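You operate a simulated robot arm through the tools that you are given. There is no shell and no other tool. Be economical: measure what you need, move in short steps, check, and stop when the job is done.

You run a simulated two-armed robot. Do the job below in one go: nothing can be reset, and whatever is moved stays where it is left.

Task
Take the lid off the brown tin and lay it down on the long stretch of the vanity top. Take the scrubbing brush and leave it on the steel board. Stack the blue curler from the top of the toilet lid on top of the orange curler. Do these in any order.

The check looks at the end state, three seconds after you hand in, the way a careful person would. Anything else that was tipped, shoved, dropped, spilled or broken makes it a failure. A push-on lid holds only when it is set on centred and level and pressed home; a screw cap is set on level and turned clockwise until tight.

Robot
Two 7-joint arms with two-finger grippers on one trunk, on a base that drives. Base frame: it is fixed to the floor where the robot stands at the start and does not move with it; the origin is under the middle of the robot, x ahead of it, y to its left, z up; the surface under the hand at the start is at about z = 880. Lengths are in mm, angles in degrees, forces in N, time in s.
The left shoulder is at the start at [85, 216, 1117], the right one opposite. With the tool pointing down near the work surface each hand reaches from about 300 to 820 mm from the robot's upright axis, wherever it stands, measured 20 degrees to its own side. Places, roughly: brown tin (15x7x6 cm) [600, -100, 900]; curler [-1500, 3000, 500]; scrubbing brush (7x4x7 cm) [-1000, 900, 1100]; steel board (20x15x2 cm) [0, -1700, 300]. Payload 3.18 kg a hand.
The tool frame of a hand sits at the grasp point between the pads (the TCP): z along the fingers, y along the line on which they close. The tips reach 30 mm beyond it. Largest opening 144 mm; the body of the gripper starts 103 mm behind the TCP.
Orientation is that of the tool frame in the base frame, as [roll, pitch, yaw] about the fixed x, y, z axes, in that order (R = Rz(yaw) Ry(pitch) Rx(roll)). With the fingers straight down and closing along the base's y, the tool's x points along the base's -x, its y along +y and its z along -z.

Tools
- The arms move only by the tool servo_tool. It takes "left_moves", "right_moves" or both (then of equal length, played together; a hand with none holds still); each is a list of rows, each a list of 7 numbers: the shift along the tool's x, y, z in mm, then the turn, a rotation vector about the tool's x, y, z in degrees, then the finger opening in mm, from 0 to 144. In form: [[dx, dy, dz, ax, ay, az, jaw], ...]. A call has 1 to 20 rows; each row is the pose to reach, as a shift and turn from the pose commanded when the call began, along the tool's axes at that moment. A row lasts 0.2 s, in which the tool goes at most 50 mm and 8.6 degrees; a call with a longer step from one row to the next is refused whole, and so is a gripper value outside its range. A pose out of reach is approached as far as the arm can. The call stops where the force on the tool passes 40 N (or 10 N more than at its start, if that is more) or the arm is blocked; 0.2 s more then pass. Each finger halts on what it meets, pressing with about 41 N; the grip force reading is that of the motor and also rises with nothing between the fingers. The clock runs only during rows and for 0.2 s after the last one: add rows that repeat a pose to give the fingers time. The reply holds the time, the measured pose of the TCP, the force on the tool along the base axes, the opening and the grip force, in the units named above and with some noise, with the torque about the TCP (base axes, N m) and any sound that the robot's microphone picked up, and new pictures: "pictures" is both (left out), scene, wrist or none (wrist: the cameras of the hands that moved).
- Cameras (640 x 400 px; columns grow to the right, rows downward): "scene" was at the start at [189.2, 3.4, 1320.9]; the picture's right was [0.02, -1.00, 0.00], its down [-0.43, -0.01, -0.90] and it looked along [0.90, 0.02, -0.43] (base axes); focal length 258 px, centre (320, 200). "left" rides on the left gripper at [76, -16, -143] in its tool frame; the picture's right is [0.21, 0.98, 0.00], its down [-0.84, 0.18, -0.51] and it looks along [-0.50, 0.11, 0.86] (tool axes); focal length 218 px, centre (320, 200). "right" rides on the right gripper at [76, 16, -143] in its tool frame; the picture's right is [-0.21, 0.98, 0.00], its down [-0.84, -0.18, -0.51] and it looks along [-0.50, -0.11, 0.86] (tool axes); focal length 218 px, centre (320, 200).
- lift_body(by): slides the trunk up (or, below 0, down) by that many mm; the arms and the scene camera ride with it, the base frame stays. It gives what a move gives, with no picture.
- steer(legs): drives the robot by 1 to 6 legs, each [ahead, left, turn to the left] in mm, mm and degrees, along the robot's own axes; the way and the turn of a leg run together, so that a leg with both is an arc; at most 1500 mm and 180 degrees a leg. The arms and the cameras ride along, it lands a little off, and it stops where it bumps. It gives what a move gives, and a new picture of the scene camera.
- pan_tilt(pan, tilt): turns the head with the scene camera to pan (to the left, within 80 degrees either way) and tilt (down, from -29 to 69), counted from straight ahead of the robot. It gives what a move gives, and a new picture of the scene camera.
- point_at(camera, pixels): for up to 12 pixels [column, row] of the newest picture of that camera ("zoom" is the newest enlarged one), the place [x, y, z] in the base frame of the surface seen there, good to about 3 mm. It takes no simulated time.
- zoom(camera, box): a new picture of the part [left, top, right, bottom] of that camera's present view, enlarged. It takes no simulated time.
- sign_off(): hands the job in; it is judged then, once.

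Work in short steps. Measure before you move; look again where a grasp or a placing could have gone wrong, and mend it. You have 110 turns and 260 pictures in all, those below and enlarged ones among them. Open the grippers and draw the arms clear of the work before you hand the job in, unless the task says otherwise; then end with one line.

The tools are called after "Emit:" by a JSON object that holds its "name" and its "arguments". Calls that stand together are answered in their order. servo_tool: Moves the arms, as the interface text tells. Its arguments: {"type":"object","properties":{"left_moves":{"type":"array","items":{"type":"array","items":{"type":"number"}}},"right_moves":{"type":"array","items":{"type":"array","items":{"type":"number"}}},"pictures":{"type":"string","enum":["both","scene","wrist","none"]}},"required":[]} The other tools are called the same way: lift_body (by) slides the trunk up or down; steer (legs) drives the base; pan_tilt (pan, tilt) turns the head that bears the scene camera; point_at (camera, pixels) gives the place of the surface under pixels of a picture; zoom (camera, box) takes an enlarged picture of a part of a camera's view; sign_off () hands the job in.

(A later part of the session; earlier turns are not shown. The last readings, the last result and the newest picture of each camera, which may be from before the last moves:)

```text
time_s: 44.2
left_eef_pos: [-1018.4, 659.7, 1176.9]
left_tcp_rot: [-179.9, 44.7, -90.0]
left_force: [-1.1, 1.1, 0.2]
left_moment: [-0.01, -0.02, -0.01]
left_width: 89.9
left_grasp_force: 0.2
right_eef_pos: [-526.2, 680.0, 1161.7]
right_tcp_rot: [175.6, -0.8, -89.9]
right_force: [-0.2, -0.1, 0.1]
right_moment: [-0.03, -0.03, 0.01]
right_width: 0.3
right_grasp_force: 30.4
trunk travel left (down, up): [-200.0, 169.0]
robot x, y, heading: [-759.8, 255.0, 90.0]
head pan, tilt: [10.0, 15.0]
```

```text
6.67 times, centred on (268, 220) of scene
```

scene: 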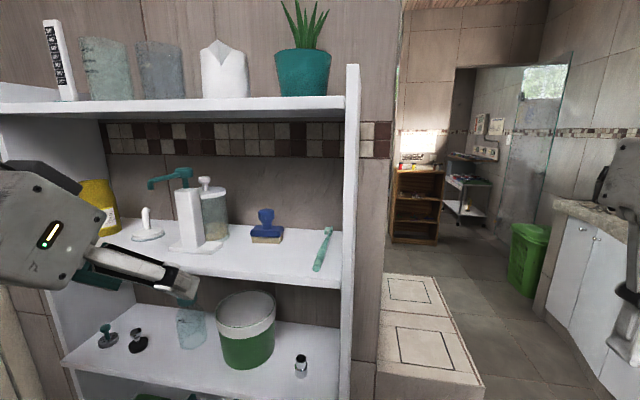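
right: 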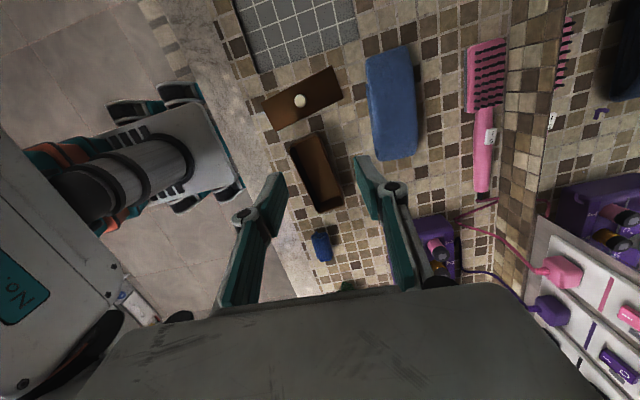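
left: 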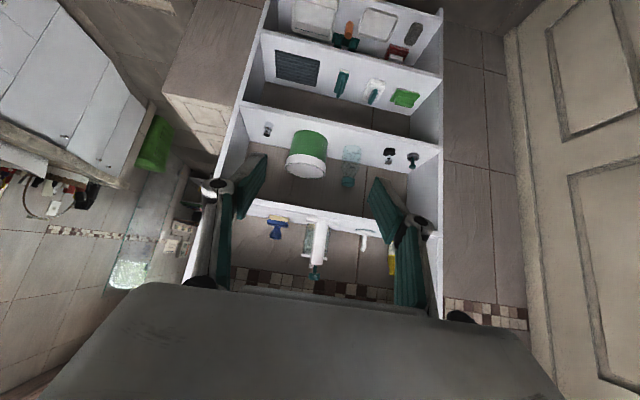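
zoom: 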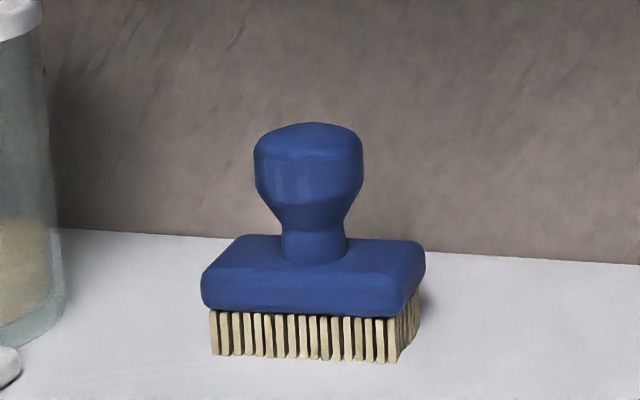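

Emit:
{"name": "point_at", "arguments": {"camera": "zoom", "pixels": [[258, 170], [358, 170], [308, 170], [308, 128], [310, 240], [202, 285], [400, 300], [424, 255], [240, 240], [308, 140], [300, 345]]}}

Emit:
{"name": "servo_tool", "arguments": {"left_moves": [[5, 0, -5, -5.2, 0, -5.2, 80], [10, 0, -10, -10.4, 0, -10.4, 74], [10, 0, -10, -15.6, 0, -15.6, 74], [10, 0, -10, -15.6, 0, -15.6, 74]], "pictures": "wrist"}}

```text
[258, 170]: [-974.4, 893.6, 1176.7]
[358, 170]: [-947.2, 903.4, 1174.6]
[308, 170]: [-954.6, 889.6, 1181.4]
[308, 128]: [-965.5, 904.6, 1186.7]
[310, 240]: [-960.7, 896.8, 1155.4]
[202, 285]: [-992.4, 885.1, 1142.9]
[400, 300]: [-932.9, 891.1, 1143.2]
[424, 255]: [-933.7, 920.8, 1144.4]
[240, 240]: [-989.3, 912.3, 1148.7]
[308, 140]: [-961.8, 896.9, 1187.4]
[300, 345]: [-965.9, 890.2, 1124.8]
```

```text
time_s: 45.2
left_eef_pos: [-1020.8, 645.2, 1174.7]
left_tcp_rot: [-179.9, 44.9, -67.8]
left_force: [-0.2, 0.9, 0.9]
left_moment: [0.01, -0.06, 0.01]
left_width: 74.0
left_grasp_force: 0.0
right_eef_pos: [-526.2, 679.8, 1162.2]
right_tcp_rot: [175.7, -0.7, -89.9]
right_force: [0.4, 0.1, 0.5]
right_moment: [0.01, 0.01, 0.05]
right_width: 0.0
right_grasp_force: 30.5
trunk travel left (down, up): [-200.0, 169.0]
robot x, y, heading: [-760.9, 252.8, 89.9]
head pan, tilt: [10.0, 15.0]
```

left: 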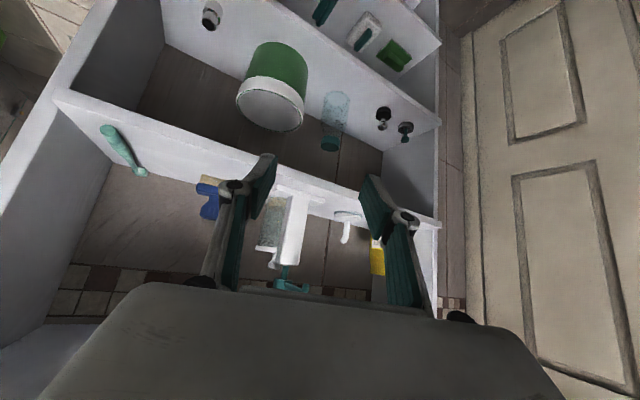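

Brush head centre ≈ [-961,905,1173], block top 1148. I move the left hand to a staging point in front of the shelf, in line with the brush.

Emit:
{"name": "servo_tool", "arguments": {"left_moves": [[-13, -38, 10, 0, 0, 0, 74], [-27, -76, 20, 0, 0, 0, 74], [-40, -114, 30, 0, 0, 0, 74], [-53, -152, 40.5, 0, 0, 0, 74], [-53, -152, 40.5, 0, 0, 0, 74]]}}

```text
time_s: 46.4
left_eef_pos: [-902.5, 763.7, 1187.9]
left_tcp_rot: [-179.9, 44.8, -67.9]
left_force: [0.9, 0.5, 0.4]
left_moment: [-0.02, 0.0, -0.03]
left_width: 74.1
left_grasp_force: 0.1
right_eef_pos: [-525.9, 678.9, 1162.6]
right_tcp_rot: [175.6, -0.8, -89.9]
right_force: [-0.9, -0.6, 0.1]
right_moment: [0.01, -0.02, -0.01]
right_width: 0.0
right_grasp_force: 29.9
trunk travel left (down, up): [-200.0, 169.0]
robot x, y, heading: [-761.7, 250.4, 89.9]
head pan, tilt: [10.0, 15.0]
```

scene: 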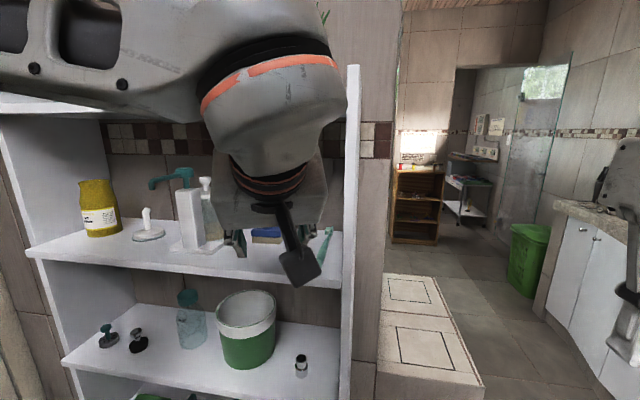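
left: 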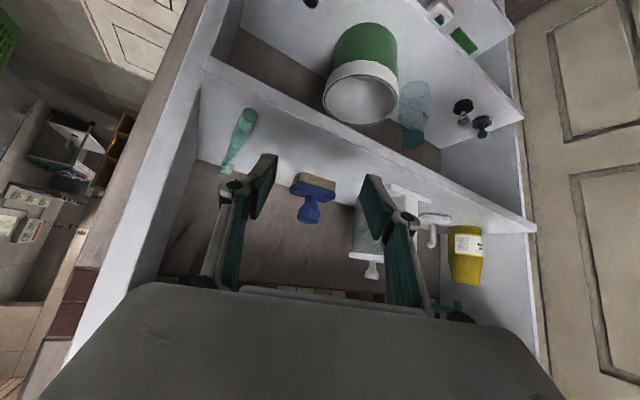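

The brush sits centred between the fingers. I narrow to 60 mm and advance half-way.

Emit:
{"name": "servo_tool", "arguments": {"left_moves": [[-18, 0, 18, 0, 0, 0, 62], [-36, 0, 36, 0, 0, 0, 60], [-54, 0, 54, 0, 0, 0, 60], [-66, 0, 66, 0, 0, 0, 60], [-66, 0, 66, 0, 0, 0, 60]]}}

```text
time_s: 47.6
left_eef_pos: [-939.5, 849.0, 1184.9]
left_tcp_rot: [180.0, 44.9, -67.9]
left_force: [0.3, -0.1, -0.3]
left_moment: [-0.01, 0.0, -0.01]
left_width: 60.3
left_grasp_force: 0.2
right_eef_pos: [-525.7, 679.3, 1161.5]
right_tcp_rot: [175.8, -0.7, -90.0]
right_force: [0.5, 0.2, 0.0]
right_moment: [-0.01, 0.0, 0.0]
right_width: 0.0
right_grasp_force: 31.3
trunk travel left (down, up): [-200.0, 169.0]
robot x, y, heading: [-759.8, 252.0, 89.9]
head pan, tilt: [10.0, 15.0]
```

scene: 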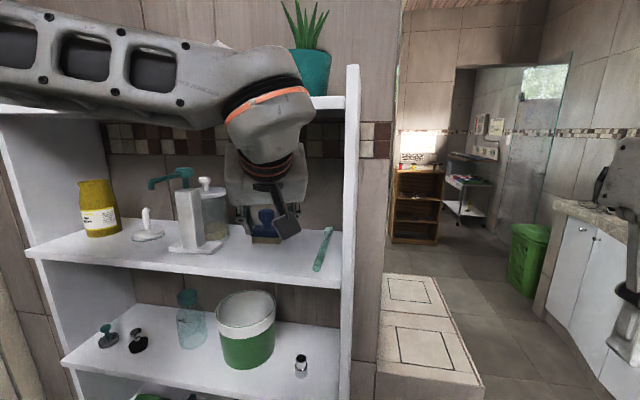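
left: 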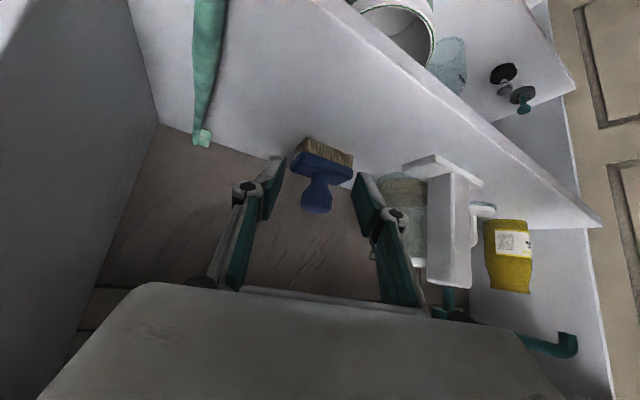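

The wrist may come near the top board (front edge y≈786, z 1363). I measure the wrist and forearm position against it.

Emit:
{"name": "point_at", "arguments": {"camera": "scene", "pixels": [[270, 90], [265, 150], [300, 100], [240, 90], [150, 70], [290, 52], [200, 110], [320, 102]]}}

Emit:
{"name": "zoom", "arguments": {"camera": "scene", "box": [160, 40, 352, 160]}}

```text
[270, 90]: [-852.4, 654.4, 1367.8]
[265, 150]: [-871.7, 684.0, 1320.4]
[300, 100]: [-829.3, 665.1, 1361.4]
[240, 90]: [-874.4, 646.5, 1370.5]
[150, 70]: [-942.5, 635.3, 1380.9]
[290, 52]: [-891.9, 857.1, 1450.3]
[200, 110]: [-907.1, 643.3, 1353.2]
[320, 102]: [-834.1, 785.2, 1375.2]
```

```text
3.33 times, centred on (256, 100) of scene
```

zoom: 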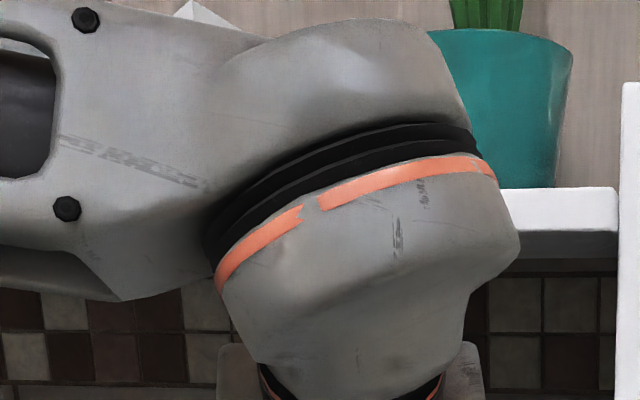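

The forearm's far side would hit the top board if I advance at this tilt. I flatten the hand by 22° in place, which lowers the wrist.

Emit:
{"name": "servo_tool", "arguments": {"left_moves": [[0, 0, 0, 0, -8, 0, 60], [0, 0, 0, 0, -16, 0, 60], [0, 0, 0, 0, -23, 0, 60], [0, 0, 0, 0, -23, 0, 60]]}}

```text
time_s: 48.6
left_eef_pos: [-938.4, 850.2, 1185.0]
left_tcp_rot: [-179.9, 67.9, -67.9]
left_force: [0.2, -0.3, 0.8]
left_moment: [0.01, -0.01, -0.01]
left_width: 59.9
left_grasp_force: 0.0
right_eef_pos: [-526.1, 680.1, 1162.0]
right_tcp_rot: [175.7, -0.7, -90.0]
right_force: [0.0, 0.5, 0.4]
right_moment: [0.05, -0.03, 0.02]
right_width: 0.0
right_grasp_force: 30.5
trunk travel left (down, up): [-200.0, 169.0]
robot x, y, heading: [-763.0, 248.3, 89.9]
head pan, tilt: [10.0, 15.0]
```

scene: 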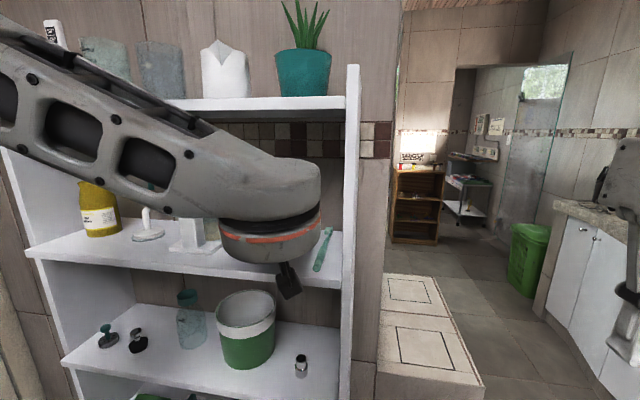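
left: 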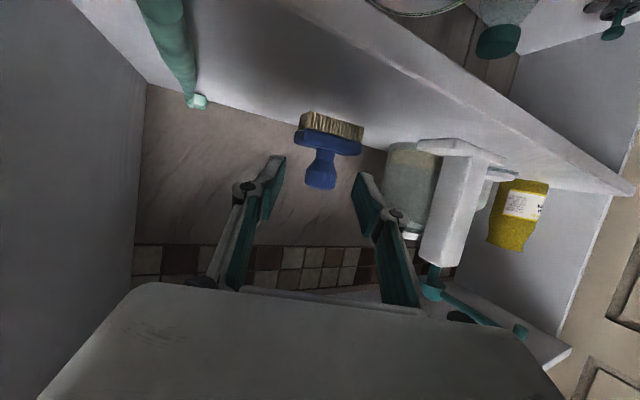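

The wrist is lower now. Before advancing I check the forearm's distance to the dispenser spout (tip at y≈763, x≈-1079, z≈1261).

Emit:
{"name": "point_at", "arguments": {"camera": "scene", "pixels": [[160, 150], [200, 190], [120, 130], [270, 190], [150, 190], [172, 180], [100, 110], [150, 110], [200, 130], [250, 155]]}}

Emit:
{"name": "zoom", "arguments": {"camera": "left", "box": [240, 80, 600, 380]}}

```text
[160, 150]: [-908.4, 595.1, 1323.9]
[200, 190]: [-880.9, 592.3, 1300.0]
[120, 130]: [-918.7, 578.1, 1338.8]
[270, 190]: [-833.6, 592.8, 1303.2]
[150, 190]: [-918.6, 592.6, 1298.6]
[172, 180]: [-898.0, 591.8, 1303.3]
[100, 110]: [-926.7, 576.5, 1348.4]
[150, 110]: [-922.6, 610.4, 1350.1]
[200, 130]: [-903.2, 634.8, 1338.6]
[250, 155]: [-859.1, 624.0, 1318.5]
```

```text
1.33 times, centred on (420, 230) of left
```

zoom: 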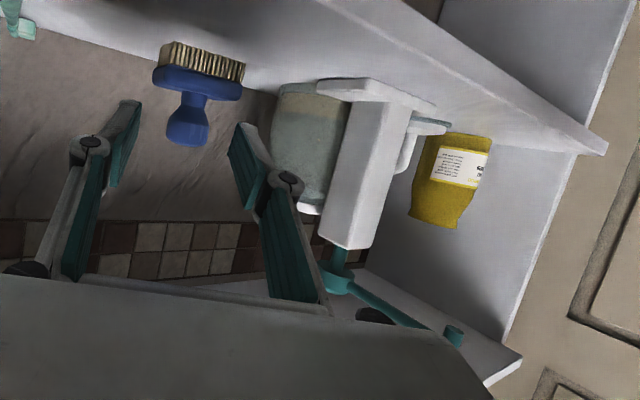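

Clearances are fine (forearm far side ~y 700). I advance 55 mm to the head.

Emit:
{"name": "servo_tool", "arguments": {"left_moves": [[-5, 0, 18, 0, 0, 0, 60], [-10, 1, 36, 0, 0, 0, 60], [-16, 1.4, 55, 0, 0, 0, 60], [-16, 1.4, 55, 0, 0, 0, 60]]}}

```text
time_s: 49.6
left_eef_pos: [-961.3, 902.7, 1178.6]
left_tcp_rot: [-180.0, 67.9, -68.0]
left_force: [-0.8, 0.0, 0.2]
left_moment: [0.01, -0.01, -0.02]
left_width: 60.0
left_grasp_force: 0.1
right_eef_pos: [-525.6, 679.0, 1162.2]
right_tcp_rot: [175.7, -0.6, -90.0]
right_force: [0.0, 0.0, 0.1]
right_moment: [0.02, 0.01, -0.01]
right_width: 0.0
right_grasp_force: 30.9
trunk travel left (down, up): [-200.0, 169.0]
robot x, y, heading: [-760.9, 251.2, 90.0]
head pan, tilt: [10.0, 15.0]
```

scene: 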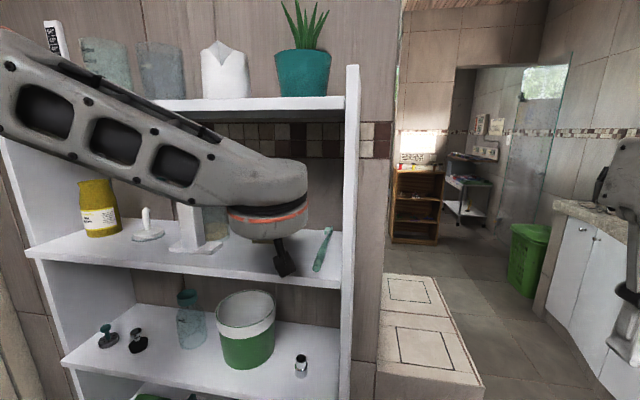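
left: 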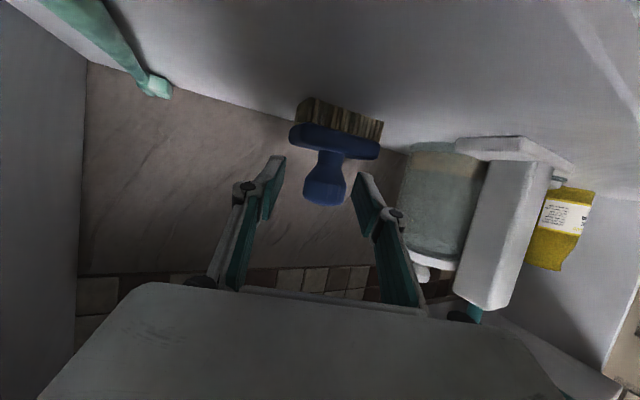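

The head lies between the tips. I close.

Emit:
{"name": "servo_tool", "arguments": {"left_moves": [[0, 0, 0, 0, 0, 0, 45], [0, 0, 0, 0, 0, 0, 32], [0, 0, 0, 0, 0, 0, 20], [0, 0, 0, 0, 0, 0, 5], [0, 0, 0, 0, 0, 0, 5]], "pictures": "wrist"}}

```text
time_s: 50.8
left_eef_pos: [-961.2, 902.4, 1177.9]
left_tcp_rot: [180.0, 67.8, -68.1]
left_force: [0.5, 0.1, 0.3]
left_moment: [0.02, -0.01, -0.04]
left_width: 29.3
left_grasp_force: 41.0
right_eef_pos: [-525.9, 678.6, 1161.2]
right_tcp_rot: [175.6, -0.6, -90.0]
right_force: [-0.8, -0.4, -1.8]
right_moment: [-0.03, -0.01, -0.01]
right_width: 0.1
right_grasp_force: 30.5
trunk travel left (down, up): [-200.0, 169.0]
robot x, y, heading: [-758.4, 252.2, 89.6]
head pan, tilt: [10.0, 15.0]
```

left: 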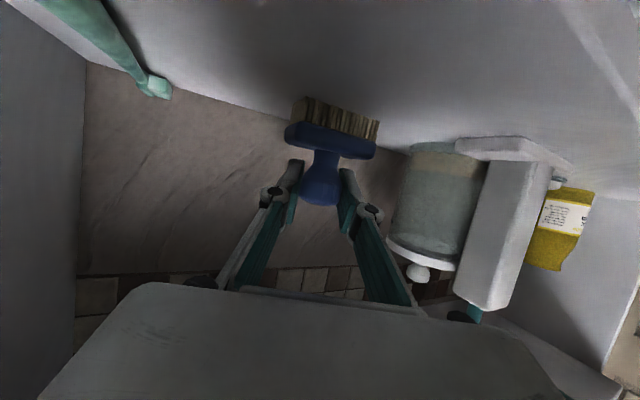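

Held at 29 mm. I lift 30 mm and withdraw from the shelf.

Emit:
{"name": "servo_tool", "arguments": {"left_moves": [[-9, 0, -4, 0, 0, 0, 5], [-19, 0, -8, 0, 0, 0, 5], [-28, 0, -11, 0, 0, 0, 5], [-14, 0, -45, 0, 0, 0, 5], [0, 0, -79, 0, 0, 0, 5], [13, 0, -112, 0, 0, 0, 5], [26, 0, -145, 0, 0, 0, 5], [40, 0, -178, 0, 0, 0, 5], [40, 0, -178, 0, 0, 0, 5]]}}

```text
time_s: 52.8
left_eef_pos: [-894.7, 735.9, 1208.5]
left_tcp_rot: [-180.0, 67.8, -68.0]
left_force: [-0.6, 0.7, -1.3]
left_moment: [0.04, 0.02, 0.02]
left_width: 29.4
left_grasp_force: 40.9
right_eef_pos: [-526.4, 679.6, 1162.5]
right_tcp_rot: [175.7, -0.6, -90.1]
right_force: [-0.3, 0.5, 0.4]
right_moment: [0.03, -0.03, 0.0]
right_width: 0.0
right_grasp_force: 30.0
trunk travel left (down, up): [-200.0, 169.0]
robot x, y, heading: [-759.7, 256.1, 90.1]
head pan, tilt: [10.0, 15.0]
```

scene: 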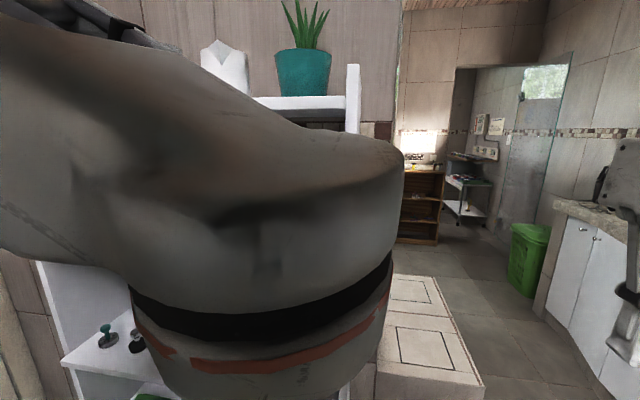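
left: 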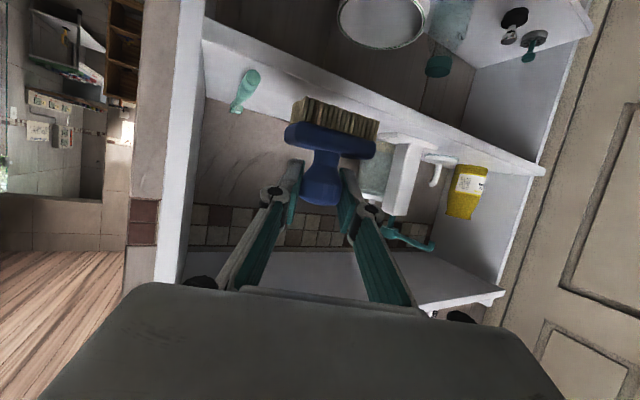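

Brush is out and held. I back up 330 mm and turn right to look toward the steel board at [0,-1700,300].

Emit:
{"name": "steer", "arguments": {"legs": [[-330, 0, 0], [0, 0, -120]]}}

Emit:
{"name": "pan_tilt", "arguments": {"pan": -20, "tilt": 25}}

```text
time_s: 59.9
left_eef_pos: [-270.0, -175.5, 1208.5]
left_tcp_rot: [-180.0, 68.0, 175.3]
left_force: [0.2, 0.0, -1.7]
left_moment: [0.0, 0.0, 0.01]
left_width: 29.3
left_grasp_force: 40.8
right_eef_pos: [-487.4, -479.3, 1161.8]
right_tcp_rot: [175.6, -0.7, 153.4]
right_force: [0.5, -0.5, -0.1]
right_moment: [0.0, -0.01, -0.02]
right_width: 0.0
right_grasp_force: 31.0
trunk travel left (down, up): [-200.0, 169.0]
robot x, y, heading: [-763.4, -78.3, -26.6]
head pan, tilt: [10.0, 15.0]
```

scene: 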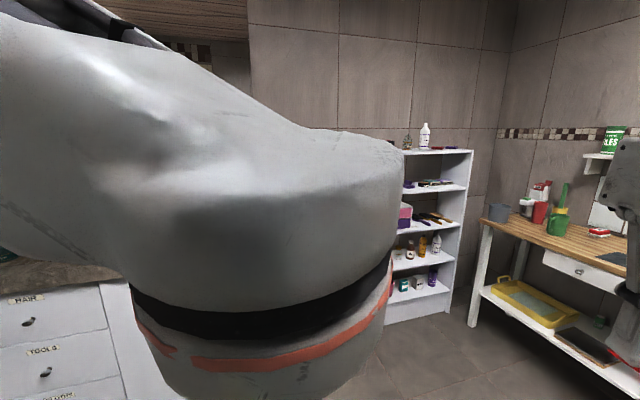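

```text
time_s: 60.8
left_eef_pos: [-270.1, -175.2, 1209.7]
left_tcp_rot: [179.9, 68.0, 175.3]
left_force: [-0.7, -0.6, -0.8]
left_moment: [0.01, -0.01, -0.03]
left_width: 29.1
left_grasp_force: 40.4
right_eef_pos: [-486.8, -480.0, 1161.2]
right_tcp_rot: [175.7, -0.7, 153.3]
right_force: [0.4, 1.1, -1.0]
right_moment: [0.0, 0.01, -0.01]
right_width: 0.0
right_grasp_force: 30.7
trunk travel left (down, up): [-200.0, 169.0]
robot x, y, heading: [-758.7, -75.1, -26.6]
head pan, tilt: [-20.0, 25.0]
```

scene: 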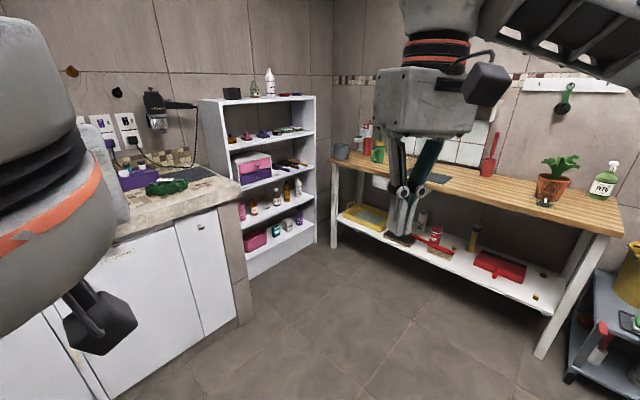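

The bench has a lower shelf with a yellow tray and a dark board near (400,240), partly hidden by the right hand. I measure the bench.

Emit:
{"name": "point_at", "arguments": {"camera": "scene", "pixels": [[397, 238], [370, 225], [340, 230], [470, 270], [560, 310], [500, 262], [560, 215], [340, 165], [612, 235], [550, 340], [315, 200], [240, 250]]}}

Emit:
{"name": "zoom", "arguments": {"camera": "scene", "box": [320, 130, 640, 330]}}

```text
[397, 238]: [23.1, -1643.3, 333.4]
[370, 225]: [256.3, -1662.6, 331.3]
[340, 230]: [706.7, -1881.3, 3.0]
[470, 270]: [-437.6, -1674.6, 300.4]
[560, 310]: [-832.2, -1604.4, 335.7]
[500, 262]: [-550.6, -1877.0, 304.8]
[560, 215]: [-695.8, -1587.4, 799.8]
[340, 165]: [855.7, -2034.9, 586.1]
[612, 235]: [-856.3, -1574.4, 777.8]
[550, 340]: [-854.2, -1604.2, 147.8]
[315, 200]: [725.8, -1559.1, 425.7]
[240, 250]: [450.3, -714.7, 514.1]
```

```text
2.00 times, centred on (480, 230) of scene
```

zoom: 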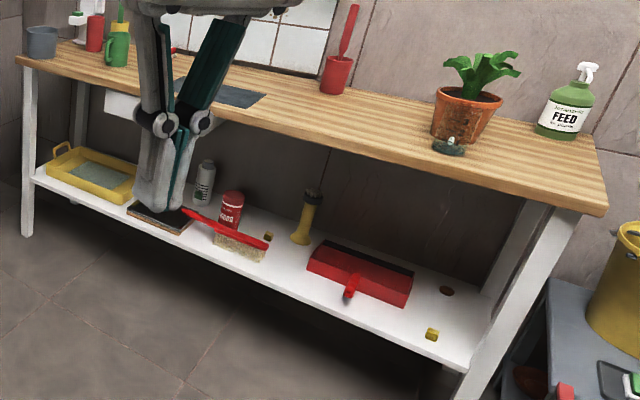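

Lower shelf at z≈310, board near [0,-1660,330], bench top's front edge y≈-1580 at z≈800. I drive: face -y, ahead 700, left 560.

Emit:
{"name": "steer", "arguments": {"legs": [[0, 0, -63.4], [700, 0, 0], [0, 560, 0]]}}

Emit:
{"name": "pan_tilt", "arguments": {"pan": 5, "tilt": 45}}

```text
time_s: 72.5
left_eef_pos: [-90.7, -1273.4, 1208.3]
left_tcp_rot: [-180.0, 67.7, 110.7]
left_force: [-0.1, 0.2, -0.9]
left_moment: [-0.02, -0.01, 0.0]
left_width: 29.5
left_grasp_force: 40.9
right_eef_pos: [-458.3, -1208.4, 1162.7]
right_tcp_rot: [175.8, -0.7, 88.5]
right_force: [-0.8, -0.3, -0.3]
right_moment: [0.01, -0.01, -0.01]
right_width: 0.1
right_grasp_force: 30.5
trunk travel left (down, up): [-200.0, 169.0]
robot x, y, heading: [-214.0, -788.4, -91.4]
head pan, tilt: [-20.0, 25.0]
```

scene: 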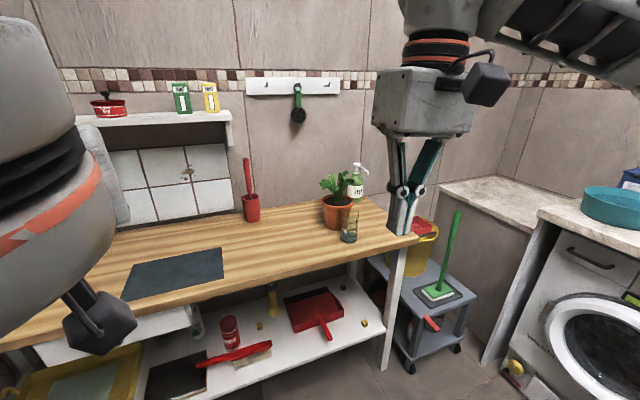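

```text
time_s: 73.3
left_eef_pos: [-91.0, -1273.4, 1207.0]
left_tcp_rot: [179.8, 67.7, 110.6]
left_force: [0.8, -0.3, 0.3]
left_moment: [0.0, 0.03, -0.01]
left_width: 29.1
left_grasp_force: 41.1
right_eef_pos: [-457.4, -1208.7, 1161.3]
right_tcp_rot: [175.5, -0.6, 88.7]
right_force: [-0.2, -0.1, -0.3]
right_moment: [-0.02, -0.03, -0.03]
right_width: 0.1
right_grasp_force: 30.7
trunk travel left (down, up): [-200.0, 169.0]
robot x, y, heading: [-215.5, -790.1, -91.6]
head pan, tilt: [5.0, 45.0]
```

scene: 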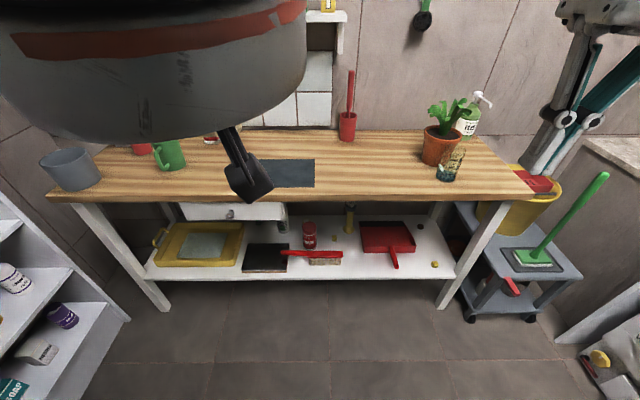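

I zoom on the lower shelf board and measure.

Emit:
{"name": "zoom", "arguments": {"camera": "scene", "box": [230, 200, 390, 300]}}

Emit:
{"name": "point_at", "arguments": {"camera": "scene", "pixels": [[265, 258], [250, 246], [288, 246], [243, 270], [287, 270], [282, 253], [230, 212], [230, 203], [260, 280], [280, 172], [330, 200], [205, 210]]}}

```text
4.00 times, centred on (310, 250) of scene
```

zoom: 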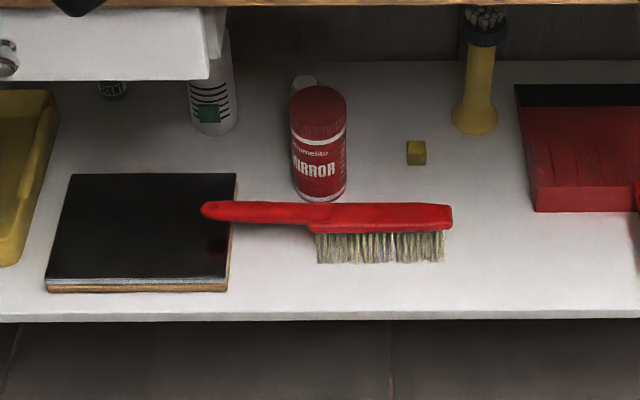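

```text
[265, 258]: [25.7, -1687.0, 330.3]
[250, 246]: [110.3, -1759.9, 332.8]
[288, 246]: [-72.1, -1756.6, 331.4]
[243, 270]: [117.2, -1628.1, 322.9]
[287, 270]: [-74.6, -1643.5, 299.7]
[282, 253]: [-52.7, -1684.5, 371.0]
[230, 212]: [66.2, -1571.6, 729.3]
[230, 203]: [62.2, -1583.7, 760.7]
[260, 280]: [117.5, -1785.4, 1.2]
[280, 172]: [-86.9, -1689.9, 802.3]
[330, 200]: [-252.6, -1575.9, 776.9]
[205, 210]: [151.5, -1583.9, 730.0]
```

The steel board (top z≈331, x -70..115, y -1625..-1760) is under the bench; the red brush's handle overhangs its right side. I'll set the brush around [45,-1690]. First lower the trunk 200 mm.

Emit:
{"name": "lift_body", "arguments": {"by": -200}}

Emit:
{"name": "servo_tool", "arguments": {"left_moves": [[18, 0, 7, 0, 0, 0, 5], [37, 0, 15, 0, 0, 0, 5], [74, 0, 30, 0, 0, 0, 5], [111, 0, 45, 0, 0, 0, 5], [148, 0, 60, 0, 0, 0, 5], [185, 0, 75, 0, 0, 0, 5], [222, 0, 90, 0, 0, 0, 5], [259, 0, 105, 0, 0, 0, 5], [278, 0, 112, 0, 0, 0, 5], [278, 0, 112, 0, 0, 0, 5]]}}

```text
time_s: 74.6
left_eef_pos: [-57.4, -1318.3, 1039.2]
left_tcp_rot: [164.7, 61.1, 104.0]
left_force: [0.2, 0.4, -0.8]
left_moment: [0.01, 0.0, -0.01]
left_width: 29.4
left_grasp_force: 41.1
right_eef_pos: [-459.0, -1220.0, 1041.6]
right_tcp_rot: [175.7, -3.1, 88.6]
right_force: [-0.6, 0.1, -0.5]
right_moment: [-0.02, 0.01, -0.04]
right_width: 0.0
right_grasp_force: 30.7
trunk travel left (down, up): [-94.0, 275.0]
robot x, y, heading: [-212.8, -793.8, -91.7]
head pan, tilt: [5.0, 45.0]
stopped: the arm was blocked; the commanded pose is now the measured one
```

```text
time_s: 76.2
left_eef_pos: [-30.2, -1298.8, 833.6]
left_tcp_rot: [-174.9, 56.7, 129.2]
left_force: [-0.3, -0.2, -0.6]
left_moment: [0.03, 0.0, 0.02]
left_width: 29.3
left_grasp_force: 40.9
right_eef_pos: [-460.2, -1218.5, 1042.3]
right_tcp_rot: [175.6, -2.9, 88.7]
right_force: [0.5, -0.8, -0.6]
right_moment: [0.05, -0.02, 0.01]
right_width: 0.0
right_grasp_force: 30.9
trunk travel left (down, up): [-94.0, 275.0]
robot x, y, heading: [-213.0, -789.1, -91.7]
head pan, tilt: [5.0, 45.0]
stopped in row 8 (left hand): the arm was blocked; the commanded pose is now the measured one
```

scene: 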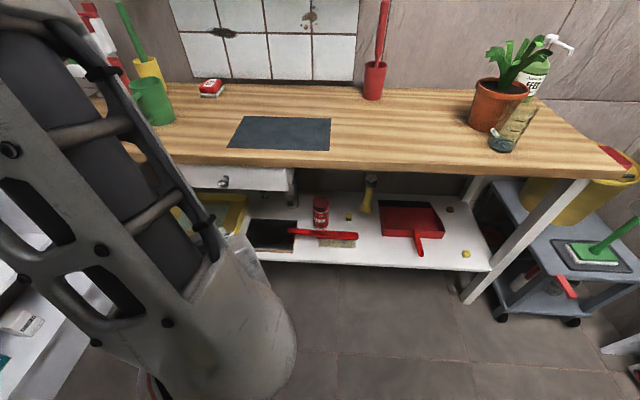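
left: 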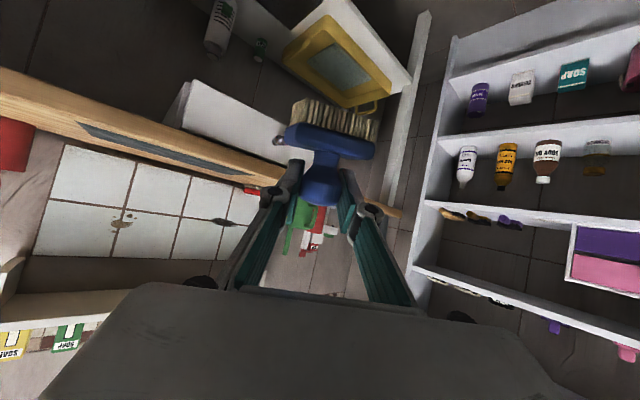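

The left arm folded into its own body while going low so close in. I back up 250 mm to make room, then extend the hand forward and level it.

Emit:
{"name": "steer", "arguments": {"legs": [[-250, 0, 1.7]]}}

Emit:
{"name": "servo_tool", "arguments": {"left_moves": [[-13, -17, 21, 3, -1.5, 2, 5], [-26, -34, 42, 7, -3.4, 4.7, 5], [-38, -52, 63, 11, -5.4, 7.4, 5], [-51, -69, 84, 14.5, -7.2, 9.8, 5], [-64, -86, 105, 18, -8.9, 12.1, 5], [-76, -103, 126, 20.8, -10.3, 14, 5], [-76, -103, 126, 20.8, -10.3, 14, 5]]}}

```text
time_s: 78.0
left_eef_pos: [-14.6, -1040.7, 834.5]
left_tcp_rot: [-174.7, 56.8, 130.8]
left_force: [0.8, -0.3, -1.5]
left_moment: [-0.02, -0.02, -0.01]
left_width: 29.2
left_grasp_force: 41.3
right_eef_pos: [-444.0, -970.4, 1045.6]
right_tcp_rot: [175.6, -2.8, 90.1]
right_force: [0.3, 0.6, 0.0]
right_moment: [0.0, -0.01, 0.01]
right_width: 0.0
right_grasp_force: 30.4
trunk travel left (down, up): [-94.0, 275.0]
robot x, y, heading: [-211.8, -534.8, -89.8]
head pan, tilt: [5.0, 45.0]
```

scene: 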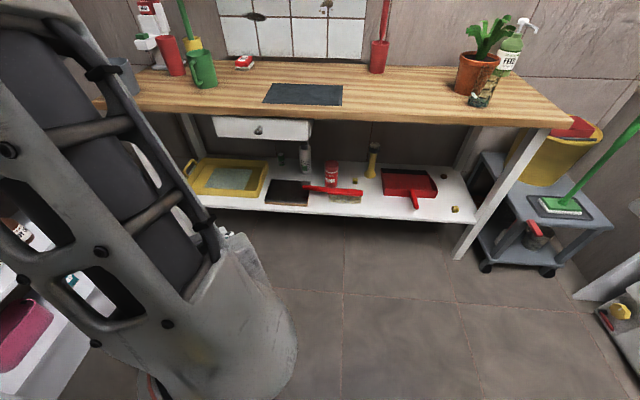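

```text
time_s: 79.6
left_eef_pos: [-37.1, -1217.1, 855.9]
left_tcp_rot: [179.7, 67.9, 101.3]
left_force: [0.4, -0.7, -0.1]
left_moment: [-0.01, 0.02, 0.03]
left_width: 29.5
left_grasp_force: 41.2
left hand out of reach, approached as far as the arm can: row 5, 6, 7
right_eef_pos: [-444.3, -970.0, 1045.5]
right_tcp_rot: [175.6, -2.9, 90.2]
right_force: [-0.5, -0.1, -0.2]
right_moment: [-0.01, -0.06, -0.02]
right_width: 0.0
right_grasp_force: 31.4
trunk travel left (down, up): [-94.0, 275.0]
robot x, y, heading: [-207.9, -539.1, -90.0]
head pan, tilt: [5.0, 45.0]
```

scene: 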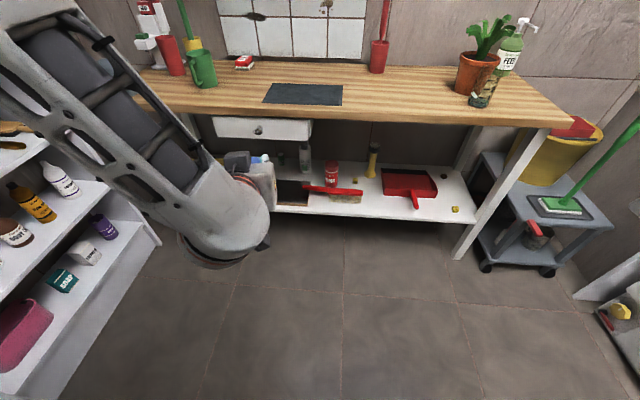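
left: 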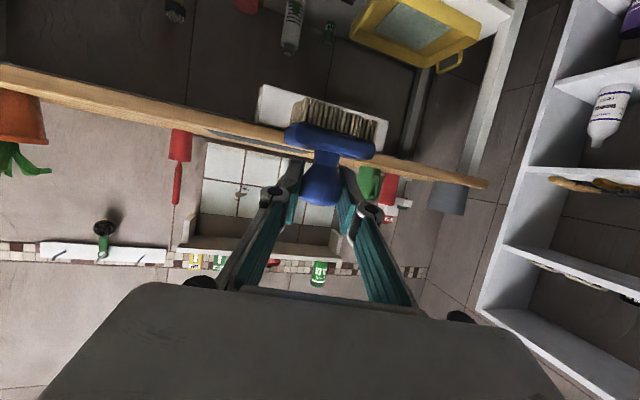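

Levelled but z 856 is a limit at this short reach; further out, the arm stretches and can hold the hand flat lower. I extend 120 mm more forward, then lower the trunk.

Emit:
{"name": "servo_tool", "arguments": {"left_moves": [[-15, -8, 36, 0, 0, 0, 5], [-30, -16, 73, 0, 0, 0, 5], [-44, -23, 109, 0, 0, 0, 5], [-44, -23, 109, 0, 0, 0, 5]], "pictures": "none"}}

Emit:
{"name": "lift_body", "arguments": {"by": -94}}

```text
time_s: 80.6
left_eef_pos: [-35.0, -1337.4, 856.1]
left_tcp_rot: [-179.9, 68.1, 101.7]
left_force: [-0.2, -0.5, -0.7]
left_moment: [0.0, 0.02, -0.01]
left_width: 29.4
left_grasp_force: 40.8
right_eef_pos: [-442.7, -970.4, 1045.3]
right_tcp_rot: [175.6, -2.9, 90.1]
right_force: [-0.1, -0.1, -0.4]
right_moment: [-0.03, 0.05, -0.01]
right_width: 0.0
right_grasp_force: 30.4
trunk travel left (down, up): [-94.0, 275.0]
robot x, y, heading: [-209.1, -536.6, -90.0]
head pan, tilt: [5.0, 45.0]
```

```text
time_s: 81.9
left_eef_pos: [-36.3, -1328.2, 664.4]
left_tcp_rot: [176.4, 58.8, 98.5]
left_force: [-0.3, 0.4, -0.6]
left_moment: [-0.04, 0.01, -0.03]
left_width: 29.1
left_grasp_force: 41.0
right_eef_pos: [-444.1, -969.9, 951.3]
right_tcp_rot: [175.5, -2.7, 90.1]
right_force: [0.4, 0.0, 1.2]
right_moment: [-0.03, -0.02, -0.04]
right_width: 0.0
right_grasp_force: 31.1
trunk travel left (down, up): [0.0, 369.0]
robot x, y, heading: [-212.6, -533.6, -90.1]
head pan, tilt: [5.0, 45.0]
```

The trunk is at its lowest, but the left hand sagged more than it (z 664, pitch 59). I check with a null move and picture.

Emit:
{"name": "servo_tool", "arguments": {"left_moves": [[0, 0, 0, 0, 0, 0, 5], [0, 0, 0, 0, 0, 0, 5]]}}

```text
time_s: 82.5
left_eef_pos: [-36.9, -1327.8, 663.0]
left_tcp_rot: [176.3, 58.8, 98.4]
left_force: [0.1, 0.4, 0.0]
left_moment: [0.02, -0.01, -0.03]
left_width: 29.2
left_grasp_force: 41.0
right_eef_pos: [-444.2, -970.3, 951.0]
right_tcp_rot: [175.6, -2.7, 90.0]
right_force: [-0.6, -0.6, -0.4]
right_moment: [-0.01, 0.02, 0.02]
right_width: 0.0
right_grasp_force: 30.5
trunk travel left (down, up): [0.0, 369.0]
robot x, y, heading: [-209.8, -537.2, -90.4]
head pan, tilt: [5.0, 45.0]
```

scene: 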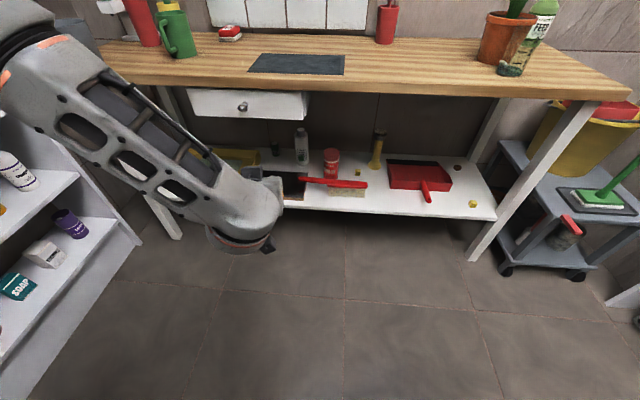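
left: 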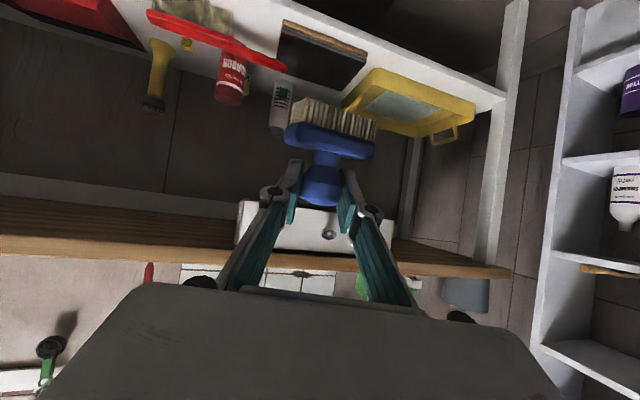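

Now lower 230 mm while levelling by 9°.

Emit:
{"name": "servo_tool", "arguments": {"left_moves": [[26, 0, 20, 0, -1.3, 0, 5], [52, -1, 41, 0, -2.6, 0, 5], [78, -2, 62, 0, -3.9, 0, 5], [104, -2, 82, 0, -5.3, 0, 5], [130, -3, 103, 0, -6.6, 0, 5], [156, -3, 124, 0, -8, 0, 5], [181, -4, 144, 0, -9.2, 0, 5], [181, -4, 144, 0, -9.2, 0, 5]]}}

```text
time_s: 84.3
left_eef_pos: [-105.4, -1446.8, 471.0]
left_tcp_rot: [172.6, 62.6, 98.1]
left_force: [-0.4, -0.1, -0.8]
left_moment: [0.04, 0.01, -0.01]
left_width: 29.0
left_grasp_force: 41.3
left hand out of reach, approached as far as the arm can: row 1, 2, 3, 4, 5, 6, 7, 8
right_eef_pos: [-444.4, -970.0, 950.4]
right_tcp_rot: [175.7, -2.8, 90.2]
right_force: [-0.6, 0.4, -0.3]
right_moment: [-0.02, 0.03, 0.0]
right_width: 0.0
right_grasp_force: 30.6
trunk travel left (down, up): [0.0, 369.0]
robot x, y, heading: [-208.6, -536.3, -90.2]
head pan, tilt: [5.0, 45.0]
```

scene: 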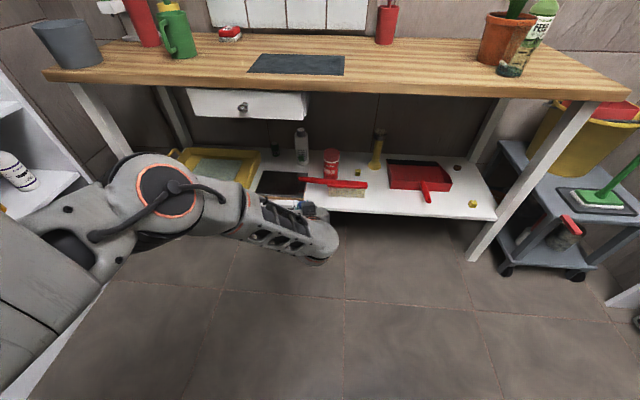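
left: 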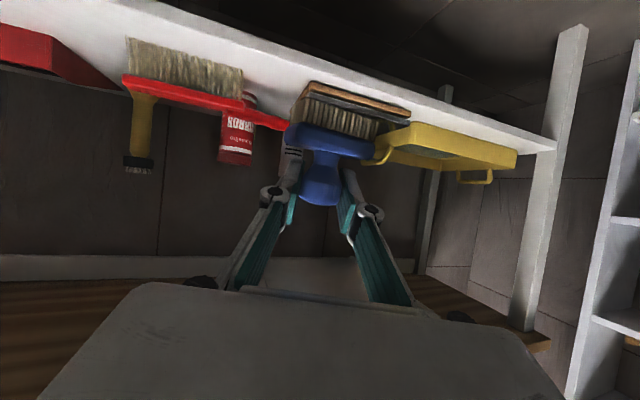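

Good: hand at z 471, under bench-top height, a few degrees off level. I correct roll +7 and pitch and come slightly back and lower.

Emit:
{"name": "servo_tool", "arguments": {"left_moves": [[15, 2, -7, 2.5, -1.8, 0, 5], [30, 4, -14, 5, -3.6, 0, 5], [45, 5, -21, 7.4, -5.3, 0, 5], [45, 5, -21, 7.4, -5.3, 0, 5]], "pictures": "none"}}

```text
time_s: 85.3
left_eef_pos: [-155.4, -1474.6, 453.9]
left_tcp_rot: [177.2, 65.0, 97.5]
left_force: [-0.1, -0.6, -1.1]
left_moment: [0.01, 0.0, 0.0]
left_width: 29.2
left_grasp_force: 41.3
left hand out of reach, approached as far as the arm can: row 1, 2, 3, 4
right_eef_pos: [-444.5, -970.5, 950.7]
right_tcp_rot: [175.6, -2.8, 90.0]
right_force: [0.0, 0.8, 0.2]
right_moment: [-0.02, 0.02, -0.01]
right_width: 0.2
right_grasp_force: 31.0
trunk travel left (down, up): [0.0, 369.0]
robot x, y, heading: [-211.1, -534.6, -89.9]
head pan, tilt: [5.0, 45.0]
```

Within 3–4° of level now. I try lowering another 40 mm here with the residual correction.

Emit:
{"name": "servo_tool", "arguments": {"left_moves": [[9, 0, 4, 1, -1, 0, 5], [18, 0, 8, 2, -2, 0, 5], [27, 0, 12, 2.8, -3, 0, 5], [36, 0, 17, 2.8, -3, 0, 5], [36, 0, 17, 2.8, -3, 0, 5]]}}

```text
time_s: 86.5
left_eef_pos: [-153.4, -1495.8, 427.6]
left_tcp_rot: [179.5, 68.0, 97.3]
left_force: [-0.4, 0.3, 0.1]
left_moment: [0.0, 0.0, 0.01]
left_width: 29.5
left_grasp_force: 41.6
left hand out of reach, approached as far as the arm can: row 1, 2, 3, 4, 5
right_eef_pos: [-445.4, -970.1, 950.8]
right_tcp_rot: [175.6, -2.8, 90.1]
right_force: [-0.3, 0.5, -0.1]
right_moment: [0.0, 0.0, -0.04]
right_width: 0.4
right_grasp_force: 30.4
trunk travel left (down, up): [0.0, 369.0]
robot x, y, heading: [-207.5, -537.5, -89.9]
head pan, tilt: [5.0, 45.0]
```

scene: 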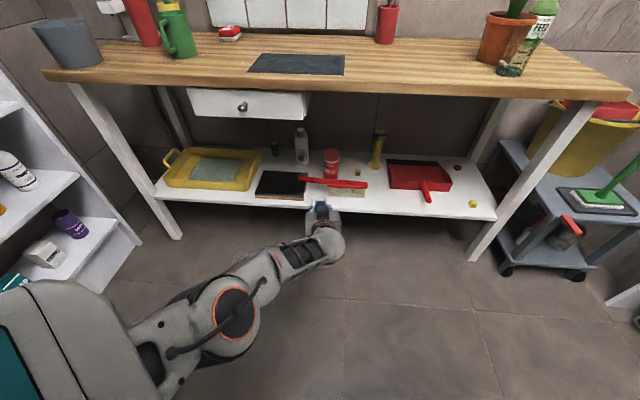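
left: 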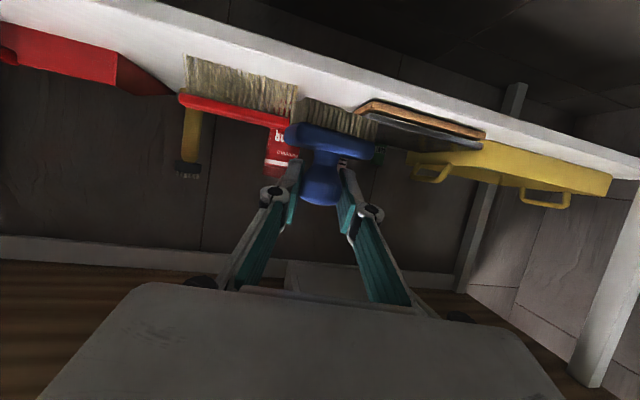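

Now level (roll 179.5, pitch 68) at z 428. I strafe left 200 mm, then forward 150 mm, carrying the brush toward the board.

Emit:
{"name": "steer", "arguments": {"legs": [[0, 200, 0], [140, 0, 0]]}}

Emit:
{"name": "zoom", "arguments": {"camera": "left", "box": [160, 50, 640, 350]}}

```text
time_s: 89.8
left_eef_pos: [40.3, -1632.7, 426.9]
left_tcp_rot: [179.5, 67.9, 97.1]
left_force: [0.0, 0.5, -0.7]
left_moment: [-0.03, -0.01, 0.02]
left_width: 29.3
left_grasp_force: 41.6
right_eef_pos: [-246.9, -1108.5, 950.6]
right_tcp_rot: [175.7, -2.8, 90.0]
right_force: [0.4, 0.4, -0.4]
right_moment: [-0.01, 0.02, -0.01]
right_width: 0.2
right_grasp_force: 30.0
trunk travel left (down, up): [0.0, 369.0]
robot x, y, heading: [-13.7, -672.3, -90.3]
head pan, tilt: [5.0, 45.0]
```

scene: 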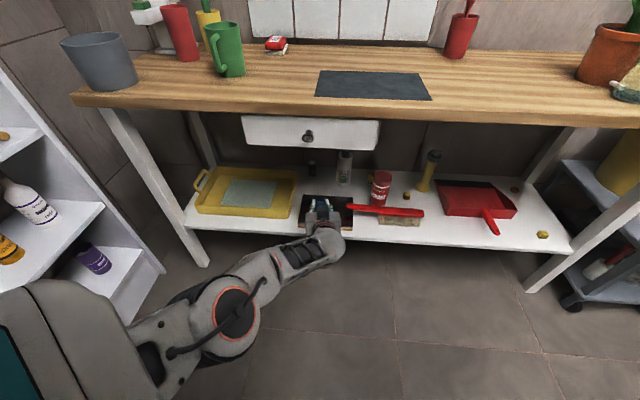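

```text
1.33 times, centred on (400, 200) of left
```

zoom: 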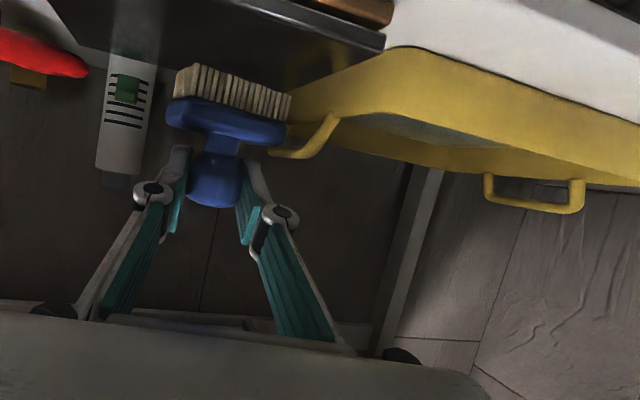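

Brush is above the board's front part. I drive 58 mm further.

Emit:
{"name": "steer", "arguments": {"legs": [[58, 0, 0]]}}

Emit:
{"name": "zoom", "arguments": {"camera": "scene", "box": [240, 140, 440, 265]}}

```text
time_s: 90.8
left_eef_pos: [41.2, -1689.8, 426.6]
left_tcp_rot: [179.4, 67.8, 97.0]
left_force: [0.5, 0.1, -1.3]
left_moment: [-0.01, -0.03, 0.03]
left_width: 29.3
left_grasp_force: 41.2
right_eef_pos: [-247.2, -1166.0, 950.2]
right_tcp_rot: [175.6, -2.9, 90.1]
right_force: [-0.1, -0.9, 0.3]
right_moment: [0.02, -0.02, -0.01]
right_width: 0.0
right_grasp_force: 31.3
trunk travel left (down, up): [0.0, 369.0]
robot x, y, heading: [-16.1, -730.0, -90.0]
head pan, tilt: [5.0, 45.0]
```

scene: 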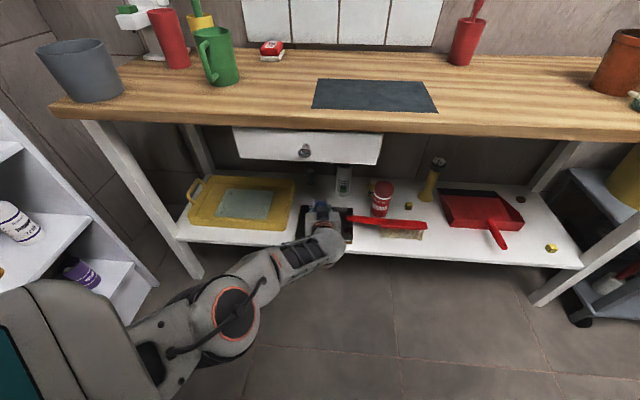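

```text
3.20 times, centred on (340, 202) of scene
```

zoom: 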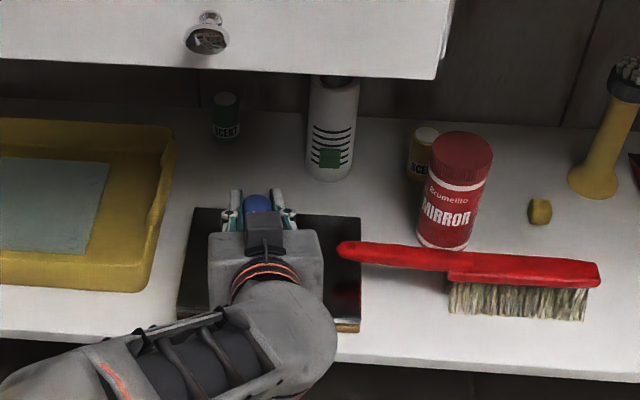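

Brush centred over the board. I lower 18 mm and check for drift.

Emit:
{"name": "servo_tool", "arguments": {"left_moves": [[6, 0, 2.3, 0, 0, 0, 5], [12, 0, 4.7, 0, 0, 0, 5], [17, 0, 7, 0, 0, 0, 5], [17, 0, 7, 0, 0, 0, 5]], "pictures": "wrist"}}

```text
time_s: 91.8
left_eef_pos: [45.7, -1683.6, 413.9]
left_tcp_rot: [179.4, 68.0, 96.9]
left_force: [0.3, 0.9, -0.6]
left_moment: [0.03, 0.02, 0.02]
left_width: 29.5
left_grasp_force: 41.5
left hand out of reach, approached as far as the arm can: row 1, 2, 3, 4
right_eef_pos: [-247.3, -1165.2, 951.2]
right_tcp_rot: [175.6, -2.8, 90.0]
right_force: [0.4, -0.3, 0.1]
right_moment: [-0.03, -0.01, 0.0]
right_width: 0.1
right_grasp_force: 30.7
trunk travel left (down, up): [0.0, 369.0]
robot x, y, heading: [-11.3, -733.3, -90.1]
head pan, tilt: [5.0, 45.0]
```

left: 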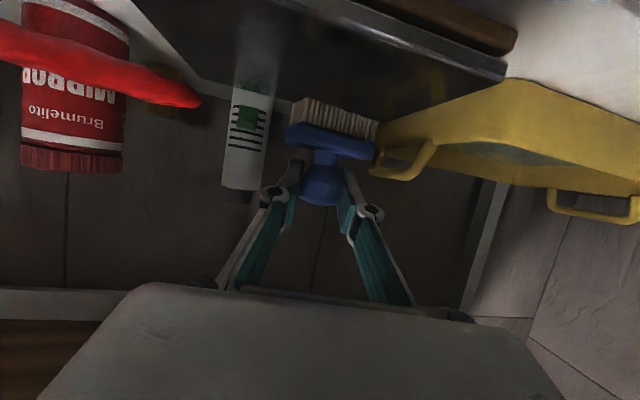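

Drift is only 6 mm back. I lower ~18 mm more in fine steps.

Emit:
{"name": "servo_tool", "arguments": {"left_moves": [[6, 0, 1, 0, 0, 0, 5], [12, 0, 2, 0, 0, 0, 5], [18, 0, 3, 0, 0, 0, 5], [18, 0, 3, 0, 0, 0, 5]], "pictures": "wrist"}}

```text
time_s: 92.8
left_eef_pos: [46.3, -1678.1, 410.6]
left_tcp_rot: [179.4, 67.8, 96.9]
left_force: [0.6, 0.3, -1.0]
left_moment: [-0.01, -0.05, -0.01]
left_width: 29.4
left_grasp_force: 41.4
left hand out of reach, approached as far as the arm can: row 1, 2, 3, 4
right_eef_pos: [-248.7, -1164.8, 951.1]
right_tcp_rot: [175.7, -2.9, 90.0]
right_force: [0.9, -0.3, -0.2]
right_moment: [0.0, 0.0, 0.0]
right_width: 0.2
right_grasp_force: 30.5
trunk travel left (down, up): [0.0, 369.0]
robot x, y, heading: [-13.1, -726.9, -90.1]
head pan, tilt: [5.0, 45.0]
```

left: 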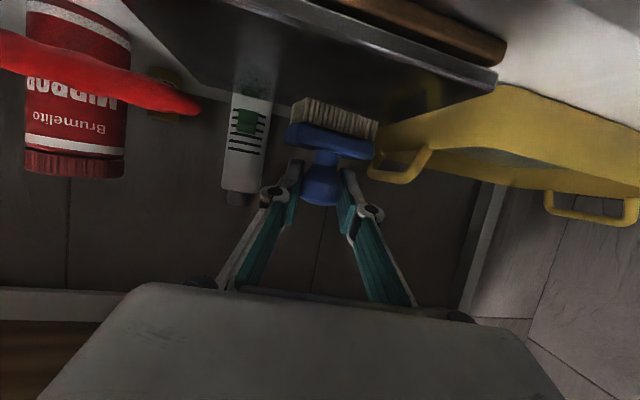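

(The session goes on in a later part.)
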